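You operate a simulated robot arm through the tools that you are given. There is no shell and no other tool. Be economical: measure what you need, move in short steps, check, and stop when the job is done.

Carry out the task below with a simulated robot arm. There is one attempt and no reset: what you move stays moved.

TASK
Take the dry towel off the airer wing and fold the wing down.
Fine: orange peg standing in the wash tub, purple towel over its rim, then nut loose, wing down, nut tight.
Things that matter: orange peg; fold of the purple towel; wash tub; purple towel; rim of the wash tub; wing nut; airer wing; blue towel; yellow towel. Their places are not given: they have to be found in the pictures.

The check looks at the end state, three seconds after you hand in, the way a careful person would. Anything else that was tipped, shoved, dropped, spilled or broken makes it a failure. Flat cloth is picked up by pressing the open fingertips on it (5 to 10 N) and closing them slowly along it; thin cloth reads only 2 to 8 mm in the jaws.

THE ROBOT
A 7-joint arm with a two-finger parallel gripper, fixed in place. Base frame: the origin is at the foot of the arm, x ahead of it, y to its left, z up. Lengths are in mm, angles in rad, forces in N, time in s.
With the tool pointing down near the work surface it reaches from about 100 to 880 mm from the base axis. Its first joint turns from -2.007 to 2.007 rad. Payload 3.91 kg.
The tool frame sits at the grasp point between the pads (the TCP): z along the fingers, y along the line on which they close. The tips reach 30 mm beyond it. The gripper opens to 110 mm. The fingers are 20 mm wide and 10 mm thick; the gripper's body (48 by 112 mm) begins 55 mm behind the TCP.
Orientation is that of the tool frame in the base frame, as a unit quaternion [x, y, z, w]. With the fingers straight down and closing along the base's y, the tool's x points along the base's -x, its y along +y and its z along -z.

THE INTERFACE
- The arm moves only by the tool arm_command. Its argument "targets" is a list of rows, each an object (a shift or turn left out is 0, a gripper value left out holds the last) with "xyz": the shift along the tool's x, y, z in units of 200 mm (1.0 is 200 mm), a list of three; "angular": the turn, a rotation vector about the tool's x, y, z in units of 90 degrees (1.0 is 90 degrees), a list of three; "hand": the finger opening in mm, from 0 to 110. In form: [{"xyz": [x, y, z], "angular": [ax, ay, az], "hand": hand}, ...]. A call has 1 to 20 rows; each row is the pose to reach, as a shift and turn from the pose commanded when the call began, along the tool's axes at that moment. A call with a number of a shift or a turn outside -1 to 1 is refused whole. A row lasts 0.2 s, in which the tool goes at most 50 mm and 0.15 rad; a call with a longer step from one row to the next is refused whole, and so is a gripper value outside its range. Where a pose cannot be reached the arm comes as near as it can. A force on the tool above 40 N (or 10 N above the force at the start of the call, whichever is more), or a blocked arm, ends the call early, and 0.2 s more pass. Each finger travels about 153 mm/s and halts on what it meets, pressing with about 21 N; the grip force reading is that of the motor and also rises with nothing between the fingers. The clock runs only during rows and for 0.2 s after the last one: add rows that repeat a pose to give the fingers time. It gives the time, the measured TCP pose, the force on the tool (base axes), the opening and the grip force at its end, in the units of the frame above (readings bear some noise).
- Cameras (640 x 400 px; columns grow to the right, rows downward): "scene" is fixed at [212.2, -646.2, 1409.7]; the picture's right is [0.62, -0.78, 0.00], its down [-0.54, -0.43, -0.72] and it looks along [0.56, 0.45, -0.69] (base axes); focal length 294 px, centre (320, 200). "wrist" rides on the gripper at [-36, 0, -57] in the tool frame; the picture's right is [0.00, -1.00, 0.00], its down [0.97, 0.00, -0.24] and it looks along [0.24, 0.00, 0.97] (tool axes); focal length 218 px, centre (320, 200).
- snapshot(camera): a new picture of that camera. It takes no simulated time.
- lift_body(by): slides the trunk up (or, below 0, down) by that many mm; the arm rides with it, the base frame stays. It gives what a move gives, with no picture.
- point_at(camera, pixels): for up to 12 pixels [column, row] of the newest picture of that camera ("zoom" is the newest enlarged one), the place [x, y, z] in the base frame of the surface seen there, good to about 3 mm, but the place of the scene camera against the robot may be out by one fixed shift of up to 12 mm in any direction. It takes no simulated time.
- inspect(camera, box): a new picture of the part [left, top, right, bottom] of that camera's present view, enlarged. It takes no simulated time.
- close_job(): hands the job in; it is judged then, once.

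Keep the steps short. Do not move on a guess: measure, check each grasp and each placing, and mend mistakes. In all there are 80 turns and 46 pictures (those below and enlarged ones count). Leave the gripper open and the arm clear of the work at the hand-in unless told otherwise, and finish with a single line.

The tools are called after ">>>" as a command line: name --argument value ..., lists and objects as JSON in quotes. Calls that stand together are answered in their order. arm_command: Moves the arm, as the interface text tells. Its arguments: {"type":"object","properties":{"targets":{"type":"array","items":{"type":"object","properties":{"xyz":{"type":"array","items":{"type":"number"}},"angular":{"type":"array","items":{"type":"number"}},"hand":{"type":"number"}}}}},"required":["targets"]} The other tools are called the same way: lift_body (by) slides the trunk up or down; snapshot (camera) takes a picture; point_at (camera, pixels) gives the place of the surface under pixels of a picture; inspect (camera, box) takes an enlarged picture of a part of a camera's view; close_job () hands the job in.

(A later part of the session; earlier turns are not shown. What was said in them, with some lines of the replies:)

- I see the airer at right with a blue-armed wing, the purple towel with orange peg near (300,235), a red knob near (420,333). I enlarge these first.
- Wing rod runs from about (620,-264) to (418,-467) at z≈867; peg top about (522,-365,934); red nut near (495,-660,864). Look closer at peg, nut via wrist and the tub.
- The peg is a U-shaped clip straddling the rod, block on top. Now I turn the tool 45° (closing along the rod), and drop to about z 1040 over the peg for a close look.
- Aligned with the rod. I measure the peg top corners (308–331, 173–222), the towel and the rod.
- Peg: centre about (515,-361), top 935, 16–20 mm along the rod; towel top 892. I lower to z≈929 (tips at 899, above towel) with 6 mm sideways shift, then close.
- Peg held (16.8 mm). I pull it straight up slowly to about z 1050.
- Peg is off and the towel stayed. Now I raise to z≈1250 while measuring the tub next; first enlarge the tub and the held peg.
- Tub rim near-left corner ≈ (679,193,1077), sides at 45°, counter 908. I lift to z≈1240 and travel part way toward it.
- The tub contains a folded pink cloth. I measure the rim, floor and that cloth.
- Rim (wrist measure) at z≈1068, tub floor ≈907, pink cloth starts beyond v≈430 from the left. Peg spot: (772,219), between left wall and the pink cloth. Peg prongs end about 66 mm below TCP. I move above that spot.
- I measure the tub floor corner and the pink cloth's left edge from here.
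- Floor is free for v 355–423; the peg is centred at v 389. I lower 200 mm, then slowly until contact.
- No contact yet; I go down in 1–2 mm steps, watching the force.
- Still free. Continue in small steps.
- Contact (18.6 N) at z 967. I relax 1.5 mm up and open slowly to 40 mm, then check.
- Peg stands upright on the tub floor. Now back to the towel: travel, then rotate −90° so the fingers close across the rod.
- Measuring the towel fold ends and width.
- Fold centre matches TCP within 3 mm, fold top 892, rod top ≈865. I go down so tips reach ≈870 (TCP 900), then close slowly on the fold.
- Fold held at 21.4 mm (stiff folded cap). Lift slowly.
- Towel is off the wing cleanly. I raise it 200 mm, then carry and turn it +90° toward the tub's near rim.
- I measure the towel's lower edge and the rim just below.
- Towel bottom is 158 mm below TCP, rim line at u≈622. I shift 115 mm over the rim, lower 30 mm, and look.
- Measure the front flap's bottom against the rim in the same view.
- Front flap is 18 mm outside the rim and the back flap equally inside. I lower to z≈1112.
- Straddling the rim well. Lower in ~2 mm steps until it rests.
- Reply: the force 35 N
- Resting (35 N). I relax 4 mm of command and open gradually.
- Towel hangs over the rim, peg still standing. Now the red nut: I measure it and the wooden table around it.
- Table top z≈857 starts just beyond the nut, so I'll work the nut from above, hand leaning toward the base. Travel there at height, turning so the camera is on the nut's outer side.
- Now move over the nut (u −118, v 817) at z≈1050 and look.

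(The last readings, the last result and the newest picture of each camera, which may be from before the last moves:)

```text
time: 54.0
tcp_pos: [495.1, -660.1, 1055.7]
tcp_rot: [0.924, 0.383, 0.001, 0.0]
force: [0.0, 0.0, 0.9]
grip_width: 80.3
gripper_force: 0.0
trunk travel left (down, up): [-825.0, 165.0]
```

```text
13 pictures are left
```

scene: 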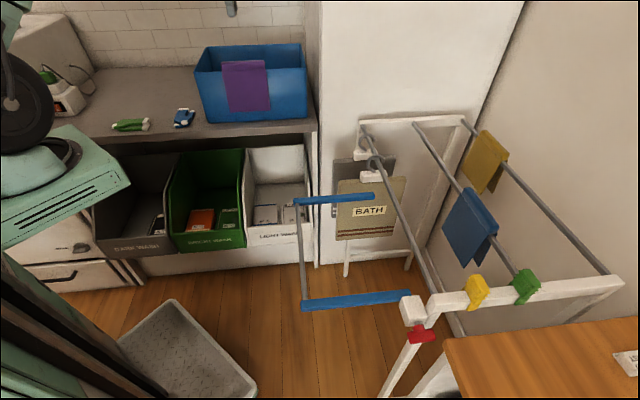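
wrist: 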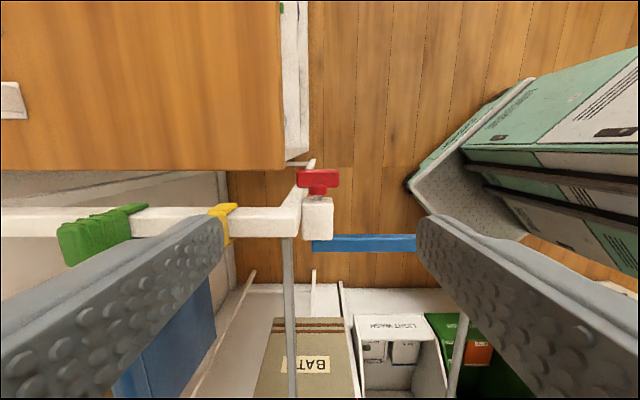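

I see the red bar at (297–340, 170–187), block at (302–333, 197–240). Measure.

>>> inspect --camera "wrist" --box '[270, 140, 370, 250]'

>>> point_at --camera "wrist" --pixels '[[300, 176], [337, 176], [319, 176], [319, 186], [319, 172], [318, 205], [282, 168], [318, 242], [288, 250], [300, 184], [337, 184], [306, 190]]'

```text
3.64 times, centred on (320, 195) of wrist
```

zoom: 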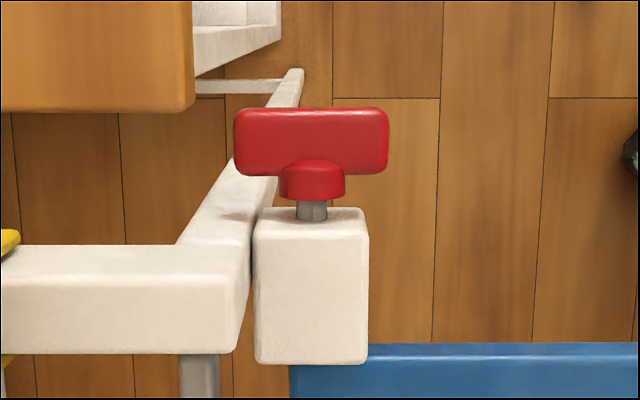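

```text
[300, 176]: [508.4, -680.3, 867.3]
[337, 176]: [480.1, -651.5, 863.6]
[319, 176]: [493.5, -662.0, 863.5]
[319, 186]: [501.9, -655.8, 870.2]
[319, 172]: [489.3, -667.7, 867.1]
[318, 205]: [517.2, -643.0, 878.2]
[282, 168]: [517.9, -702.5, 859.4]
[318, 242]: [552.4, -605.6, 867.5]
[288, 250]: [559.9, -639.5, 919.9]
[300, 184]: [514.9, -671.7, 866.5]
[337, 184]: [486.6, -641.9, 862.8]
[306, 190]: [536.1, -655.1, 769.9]
```

Nut axis ≈ v 820, z 861; bar horizontal, 44 mm long, u −130…−111. I check where the airer leg passes, and the bar's ends.

>>> point_at --camera "zoom" --pixels '[[220, 200], [230, 180], [262, 185], [288, 90], [280, 80], [312, 210], [312, 180], [290, 215], [240, 140], [382, 140], [312, 230], [215, 220]]'

```text
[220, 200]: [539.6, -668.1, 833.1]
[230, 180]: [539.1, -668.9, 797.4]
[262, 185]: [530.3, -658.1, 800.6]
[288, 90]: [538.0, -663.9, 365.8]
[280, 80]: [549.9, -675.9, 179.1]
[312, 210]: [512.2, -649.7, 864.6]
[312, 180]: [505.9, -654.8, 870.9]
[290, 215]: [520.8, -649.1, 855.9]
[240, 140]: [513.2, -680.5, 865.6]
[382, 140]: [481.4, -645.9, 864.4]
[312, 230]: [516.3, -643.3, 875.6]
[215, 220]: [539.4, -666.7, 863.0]
```

Leg is clear (u −90). I descend to TCP z 881 over (u −114, v 820.5) with 56 mm opening and close on the bar ends.

>>> arm_command --targets '[{"xyz": [0.0135, 0.0185, 0.2], "hand": 56}, {"xyz": [0.0135, 0.0185, 0.4]}, {"xyz": [0.0135, 0.0185, 0.6]}, {"xyz": [0.0135, 0.0185, 0.75]}, {"xyz": [0.0135, 0.0185, 0.83]}, {"xyz": [0.0135, 0.0185, 0.873]}, {"xyz": [0.0135, 0.0185, 0.873], "hand": 50}, {"xyz": [0.0135, 0.0185, 0.873], "hand": 44}, {"xyz": [0.0135, 0.0185, 0.873], "hand": 40}, {"xyz": [0.0135, 0.0185, 0.873], "hand": 36}, {"xyz": [0.0135, 0.0185, 0.873], "hand": 36}]'

>>> snapshot --camera "wrist"

```text
time: 56.4
tcp_pos: [499.4, -662.5, 880.0]
tcp_rot: [0.924, 0.383, -0.001, -0.001]
force: [-0.3, 0.6, -5.0]
grip_width: 50.4
gripper_force: 44.6
trunk travel left (down, up): [-825.0, 165.0]
```

```text
11 pictures are left
```

wrist: 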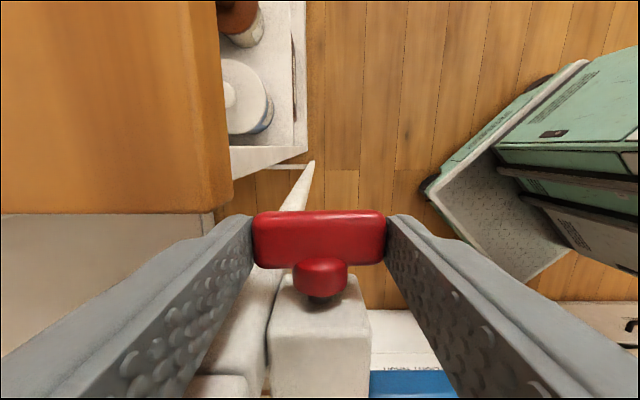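

Held on both ends (50.4 mm). I turn the hand counter-clockwise (seen from outside) about the nut axis by 40° first.

>>> arm_command --targets '[{"xyz": [0, -0.0132, 0.0009], "angular": [-0.0889, 0, 0]}, {"xyz": [0, -0.0262, 0.0037], "angular": [-0.1778, 0, 0]}, {"xyz": [0, -0.0387, 0.0082], "angular": [-0.2667, 0, 0]}, {"xyz": [0, -0.0504, 0.0144], "angular": [-0.3556, 0, 0]}, {"xyz": [0, -0.0611, 0.0222], "angular": [-0.4444, 0, 0]}, {"xyz": [0, -0.0611, 0.0222], "angular": [-0.4444, 0, 0]}]'

>>> inspect --camera "scene" --box '[360, 250, 480, 380]'

```text
time: 57.8
tcp_pos: [489.3, -651.8, 876.4]
tcp_rot: [0.868, 0.359, 0.132, 0.317]
force: [-6.4, 7.8, 8.2]
grip_width: 50.2
gripper_force: 45.2
trunk travel left (down, up): [-825.0, 165.0]
```

```text
3.08 times, centred on (420, 315) of scene
```

zoom: 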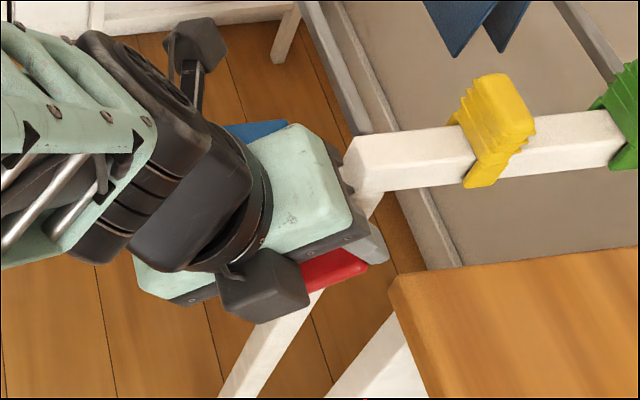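

The bar follows the hand with low force. Continue another 36°.

>>> arm_command --targets '[{"xyz": [0, -0.0132, 0.0009], "angular": [-0.0889, 0, 0]}, {"xyz": [0, -0.0262, 0.0037], "angular": [-0.1778, 0, 0]}, {"xyz": [0, -0.0387, 0.0082], "angular": [-0.2667, 0, 0]}, {"xyz": [0, -0.0504, 0.0144], "angular": [-0.3556, 0, 0]}, {"xyz": [0, -0.0558, 0.0181], "angular": [-0.4, 0, 0]}, {"xyz": [0, -0.0558, 0.0181], "angular": [-0.4, 0, 0]}]'

>>> snapshot --camera "wrist"

```text
time: 58.6
tcp_pos: [487.5, -648.5, 868.2]
tcp_rot: [0.787, 0.341, 0.19, 0.478]
force: [-23.7, 4.2, 5.5]
grip_width: 50.3
gripper_force: 44.3
trunk travel left (down, up): [-825.0, 165.0]
stopped in row 4: the force on the tool passed its limit (the readings are from after the stop); the commanded pose is now the measured one
```

```text
9 pictures are left
```

wrist: 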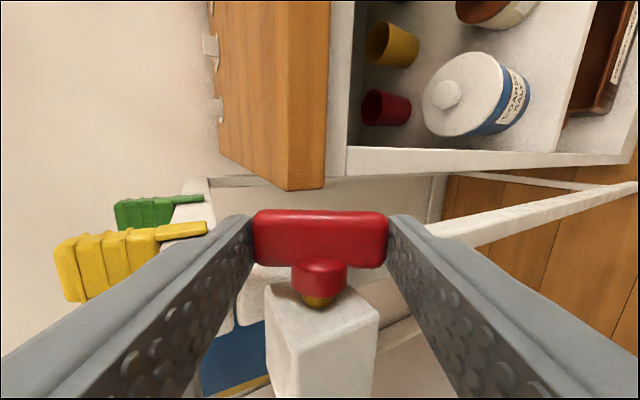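

Stopped at about 62° by force, and the stem now shows brass-coloured: possibly the nut's stop. I open and back off straight along the tool, then look.

>>> arm_command --targets '[{"hand": 54}, {"hand": 62}, {"xyz": [0, 0, 0], "hand": 62}, {"xyz": [0, 0, -0.1]}, {"xyz": [0, 0, -0.25]}, {"xyz": [0, 0, -0.45]}, {"xyz": [0, 0, -0.65]}, {"xyz": [0, 0, -0.65]}]'

>>> snapshot --camera "wrist"

```text
time: 60.4
tcp_pos: [406.3, -567.2, 930.0]
tcp_rot: [0.786, 0.341, 0.191, 0.479]
force: [0.6, -0.1, 0.0]
grip_width: 62.2
gripper_force: 0.0
trunk travel left (down, up): [-825.0, 165.0]
```

```text
8 pictures are left
```

wrist: 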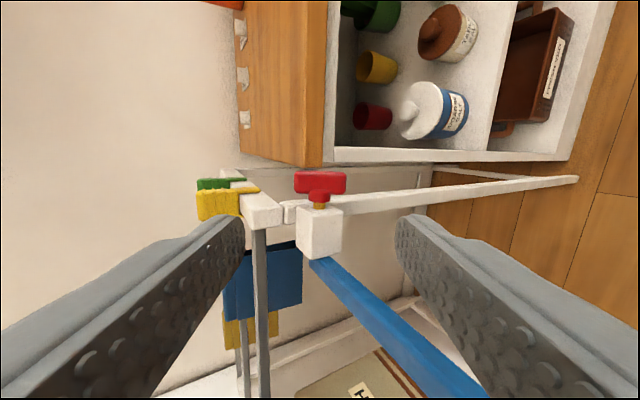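

I check the wing's height along its blue arm to see if it has moved, and the nut bar's tilt.

>>> point_at --camera "wrist" --pixels '[[330, 270], [380, 320], [430, 370], [320, 230], [298, 182], [342, 182], [320, 182], [320, 206], [320, 197], [260, 300], [257, 240]]'

```text
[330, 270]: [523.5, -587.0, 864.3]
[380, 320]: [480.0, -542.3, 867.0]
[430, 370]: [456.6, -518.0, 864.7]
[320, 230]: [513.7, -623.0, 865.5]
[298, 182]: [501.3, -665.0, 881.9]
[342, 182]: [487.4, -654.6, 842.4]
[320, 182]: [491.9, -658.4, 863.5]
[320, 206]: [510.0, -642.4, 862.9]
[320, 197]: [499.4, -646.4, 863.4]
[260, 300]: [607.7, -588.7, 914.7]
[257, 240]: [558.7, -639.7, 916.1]
```

Nut bar has turned 66°; wing is still level (z 865). Now I move to the wing rod: back away and up, then re-square the hand to a 40° lean.

>>> arm_command --targets '[{"xyz": [0, -0.04, -0.18]}, {"xyz": [0, -0.08, -0.37]}, {"xyz": [0, -0.12, -0.55]}, {"xyz": [0, -0.165, -0.735]}, {"xyz": [0.2, -0.165, -0.735]}, {"xyz": [0.4, -0.165, -0.735]}, {"xyz": [0.6, -0.165, -0.735]}, {"xyz": [0.8, -0.165, -0.735]}, {"xyz": [0.95, -0.165, -0.735]}, {"xyz": [0.95, -0.165, -0.735], "angular": [0.08, 0.001, 0.007], "hand": 40}, {"xyz": [0.95, -0.165, -0.735], "angular": [0.16, 0.002, 0.014]}, {"xyz": [0.95, -0.165, -0.735], "angular": [0.2436, 0.0024, 0.021]}, {"xyz": [0.95, -0.165, -0.735], "angular": [0.2436, 0.0024, 0.021]}]'

```text
time: 63.2
tcp_pos: [475.1, -370.0, 922.8]
tcp_rot: [0.868, 0.361, 0.131, 0.315]
force: [-0.1, 0.3, 0.1]
grip_width: 40.0
gripper_force: 0.0
out of reach, approached as far as the arm can: row 5, 6, 7, 8, 9, 10, 11, 12, 13
trunk travel left (down, up): [-825.0, 165.0]
```

The arm hit its near limit along the tool axis but it's well placed: rod is ~61 mm ahead of the tips' centre. I advance onto the rod and close to confirm.

>>> arm_command --targets '[{"xyz": [0.15, -0.0375, 0.15]}, {"xyz": [0.15, -0.0375, 0.35]}, {"xyz": [0.15, -0.0375, 0.5]}, {"xyz": [0.15, -0.0375, 0.6]}, {"xyz": [0.15, -0.0375, 0.66]}, {"xyz": [0.15, -0.0375, 0.66]}, {"xyz": [0.15, -0.0375, 0.66], "hand": 30}, {"xyz": [0.15, -0.0375, 0.66], "hand": 20}, {"xyz": [0.15, -0.0375, 0.66], "hand": 10}, {"xyz": [0.15, -0.0375, 0.66], "hand": 4}, {"xyz": [0.15, -0.0375, 0.66], "hand": 4}]'

>>> snapshot --camera "wrist"

```text
time: 65.6
tcp_pos: [553.2, -404.3, 817.5]
tcp_rot: [0.868, 0.36, 0.131, 0.315]
force: [-0.4, -0.3, -0.5]
grip_width: 3.9
gripper_force: 0.1
trunk travel left (down, up): [-825.0, 165.0]
```

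```text
7 pictures are left
```

wrist: 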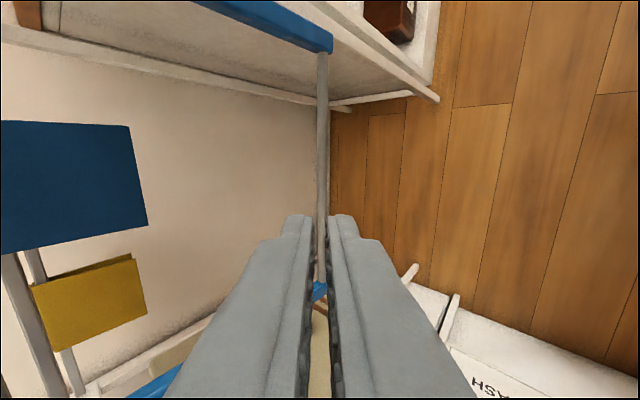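

The commanded pose had been reset, so I went 71 mm too deep. Check where the rod is now.

>>> point_at --camera "wrist" --pixels '[[322, 70], [322, 130], [322, 190], [320, 250], [270, 15], [319, 290], [310, 235], [334, 235]]'

>>> inspect --camera "scene" --box '[270, 150, 470, 350]'

```text
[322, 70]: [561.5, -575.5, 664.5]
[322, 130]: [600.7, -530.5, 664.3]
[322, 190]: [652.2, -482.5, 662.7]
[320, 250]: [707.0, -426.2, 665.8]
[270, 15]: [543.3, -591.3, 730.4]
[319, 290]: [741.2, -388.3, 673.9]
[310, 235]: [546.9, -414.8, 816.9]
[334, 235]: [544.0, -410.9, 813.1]
```

```text
2.00 times, centred on (370, 250) of scene
```

zoom: 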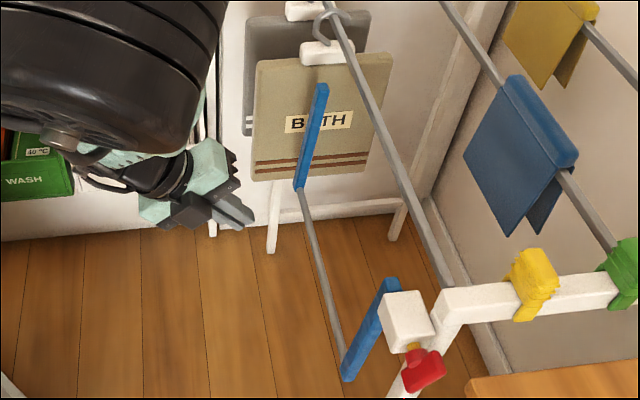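

The wing has swung down and hangs vertically (rod z≈664, v≈803 under hinge v≈808). Now back off and return to the nut approach pose.

>>> arm_command --targets '[{"xyz": [0, 0, -0.2], "hand": 30}, {"xyz": [0, 0, -0.4]}, {"xyz": [0, 0.05, -0.55]}, {"xyz": [-0.2, 0.1, -0.52]}, {"xyz": [-0.4, 0.18, -0.49], "hand": 62}, {"xyz": [-0.6, 0.26, -0.46]}, {"xyz": [-0.8, 0.33, -0.43]}, {"xyz": [-1.0, 0.405, -0.395]}, {"xyz": [-1.0, 0.405, -0.395], "angular": [-0.09, -0.001, -0.007]}, {"xyz": [-1.0, 0.405, -0.395], "angular": [-0.17, -0.0015, -0.014]}, {"xyz": [-1.0, 0.405, -0.395], "angular": [-0.2436, -0.0024, -0.021]}, {"xyz": [-1.0, 0.405, -0.395], "angular": [-0.2436, -0.0024, -0.021]}]'

```text
time: 68.2
tcp_pos: [418.6, -554.2, 931.5]
tcp_rot: [0.786, 0.342, 0.191, 0.479]
force: [-0.4, 0.2, -0.7]
grip_width: 61.9
gripper_force: 0.0
trunk travel left (down, up): [-825.0, 165.0]
```

Align the remaining 18 mm, advance 130 mm onto the bar and close.

>>> arm_command --targets '[{"xyz": [-0.09, -0.008, 0.005]}, {"xyz": [-0.09, -0.008, 0.2]}, {"xyz": [-0.09, -0.008, 0.4]}, {"xyz": [-0.09, -0.008, 0.55]}, {"xyz": [-0.09, -0.008, 0.62]}, {"xyz": [-0.09, -0.008, 0.655]}, {"xyz": [-0.09, -0.008, 0.655], "hand": 56}, {"xyz": [-0.09, -0.008, 0.655], "hand": 50}, {"xyz": [-0.09, -0.008, 0.655], "hand": 44}, {"xyz": [-0.09, -0.008, 0.655], "hand": 36}, {"xyz": [-0.09, -0.008, 0.655], "hand": 36}]'

>>> snapshot --camera "wrist"

```text
time: 70.6
tcp_pos: [487.9, -646.9, 869.0]
tcp_rot: [0.786, 0.342, 0.191, 0.479]
force: [6.8, -4.2, 5.5]
grip_width: 50.2
gripper_force: 45.0
trunk travel left (down, up): [-825.0, 165.0]
```

```text
5 pictures are left
```

wrist: 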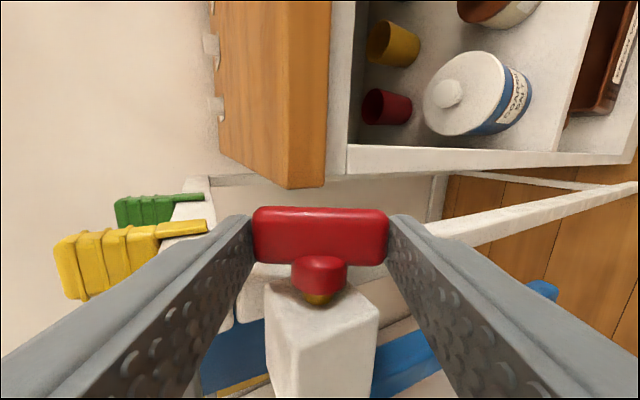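

Bar gripped again (50.2 mm). Rotate clockwise back 62° about the nut axis.

>>> arm_command --targets '[{"xyz": [0, 0.0133, 0.0009], "angular": [0.0862, 0.0011, 0.0025]}, {"xyz": [0, 0.0263, 0.0036], "angular": [0.1724, 0.0022, 0.005]}, {"xyz": [0, 0.039, 0.008], "angular": [0.2586, 0.0034, 0.0075]}, {"xyz": [0, 0.0507, 0.0141], "angular": [0.3448, 0.0045, 0.01]}, {"xyz": [0, 0.0618, 0.0217], "angular": [0.431, 0.0056, 0.0125]}, {"xyz": [0, 0.0716, 0.0308], "angular": [0.5172, 0.0067, 0.015]}, {"xyz": [0, 0.08, 0.041], "angular": [0.6034, 0.0078, 0.0175]}, {"xyz": [0, 0.0871, 0.0524], "angular": [0.69, 0.009, 0.02]}, {"xyz": [0, 0.0871, 0.0524], "angular": [0.69, 0.009, 0.02]}]'

```text
time: 72.6
tcp_pos: [499.7, -659.3, 879.0]
tcp_rot: [0.924, 0.384, -0.002, -0.001]
force: [1.4, 6.8, 15.6]
grip_width: 49.9
gripper_force: 44.9
trunk travel left (down, up): [-825.0, 165.0]
```

Back upright. I check the stem colour/gap, which was grey when tight and brass when loose.

>>> inspect --camera "wrist" --box '[240, 190, 400, 330]'

```text
2.86 times, centred on (320, 260) of wrist
```

zoom: 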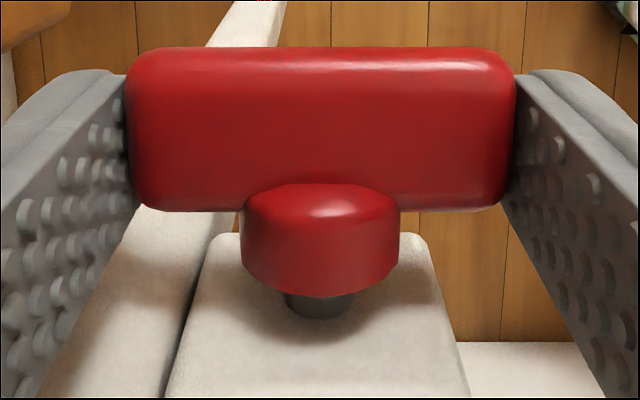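

Grey again: tight. A small extra nip of 3.5° clockwise to be sure, then release and rise.

>>> arm_command --targets '[{"xyz": [0, 0.0031, 0], "angular": [0.02, 0, 0]}, {"xyz": [0, 0.0062, 0.0002], "angular": [0.04, 0, 0]}, {"xyz": [0, 0.0062, 0.0002], "angular": [0.04, 0, 0]}]'

>>> arm_command --targets '[{"hand": 52}, {"hand": 56}, {"hand": 56}, {"xyz": [0, 0, -0.05]}, {"xyz": [0, 0, -0.15]}, {"xyz": [0, 0, -0.35]}, {"xyz": [0, 0, -0.55]}, {"xyz": [0, 0, -0.75]}, {"xyz": [0, 0, -0.95]}, {"xyz": [0, 0, -0.95], "hand": 80}]'

>>> snapshot --camera "wrist"

```text
time: 73.4
tcp_pos: [501.6, -659.7, 878.6]
tcp_rot: [0.923, 0.382, -0.014, -0.031]
force: [-0.7, 5.5, 13.3]
grip_width: 49.7
gripper_force: 45.0
trunk travel left (down, up): [-825.0, 165.0]
```

```text
time: 75.6
tcp_pos: [510.6, -668.3, 1069.0]
tcp_rot: [0.924, 0.382, -0.013, -0.031]
force: [0.2, -0.6, -0.3]
grip_width: 80.1
gripper_force: 0.0
trunk travel left (down, up): [-825.0, 165.0]
```

```text
3 pictures are left
```

wrist: 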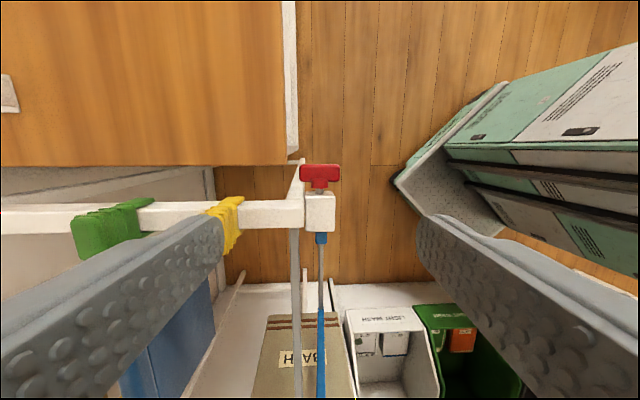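

Wing is vertical, nut closed. I move the arm up and back, then a last scene check.

>>> arm_command --targets '[{"xyz": [0, 0, -0.2]}, {"xyz": [0, 0, -0.4]}, {"xyz": [0, 0, -0.6]}, {"xyz": [0, -0.2, -0.6]}, {"xyz": [0, -0.4, -0.6]}, {"xyz": [0, -0.6, -0.6]}, {"xyz": [0, -0.8, -0.6], "hand": 110}, {"xyz": [0, -0.8, -0.6], "hand": 110}, {"xyz": [0, -0.8, -0.6], "hand": 110}]'

>>> snapshot --camera "scene"

```text
time: 77.6
tcp_pos: [402.1, -560.1, 1198.5]
tcp_rot: [0.924, 0.382, -0.013, -0.031]
force: [-0.9, -0.2, 0.5]
grip_width: 110.0
gripper_force: 0.1
trunk travel left (down, up): [-825.0, 165.0]
```

```text
2 pictures are left
```

scene: 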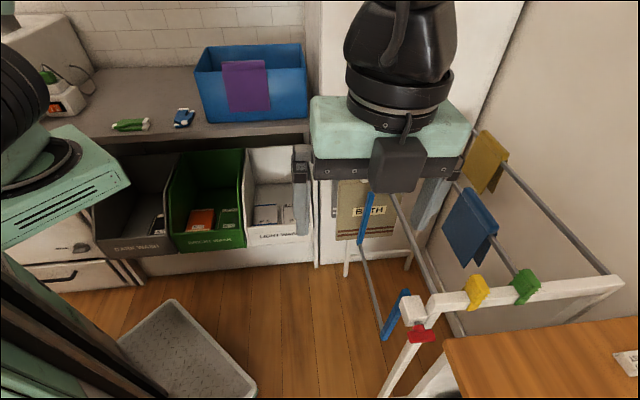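

The towel is on the rim, the wing is down, the nut is tight, the other towels look undisturbed and the arm is clear. I hand the job in.

>>> close_job

```text
The job is handed in.
```

The orange peg is standing in the wash tub, the purple towel hangs over its rim, and the airer wing is folded down with its nut tightened again.
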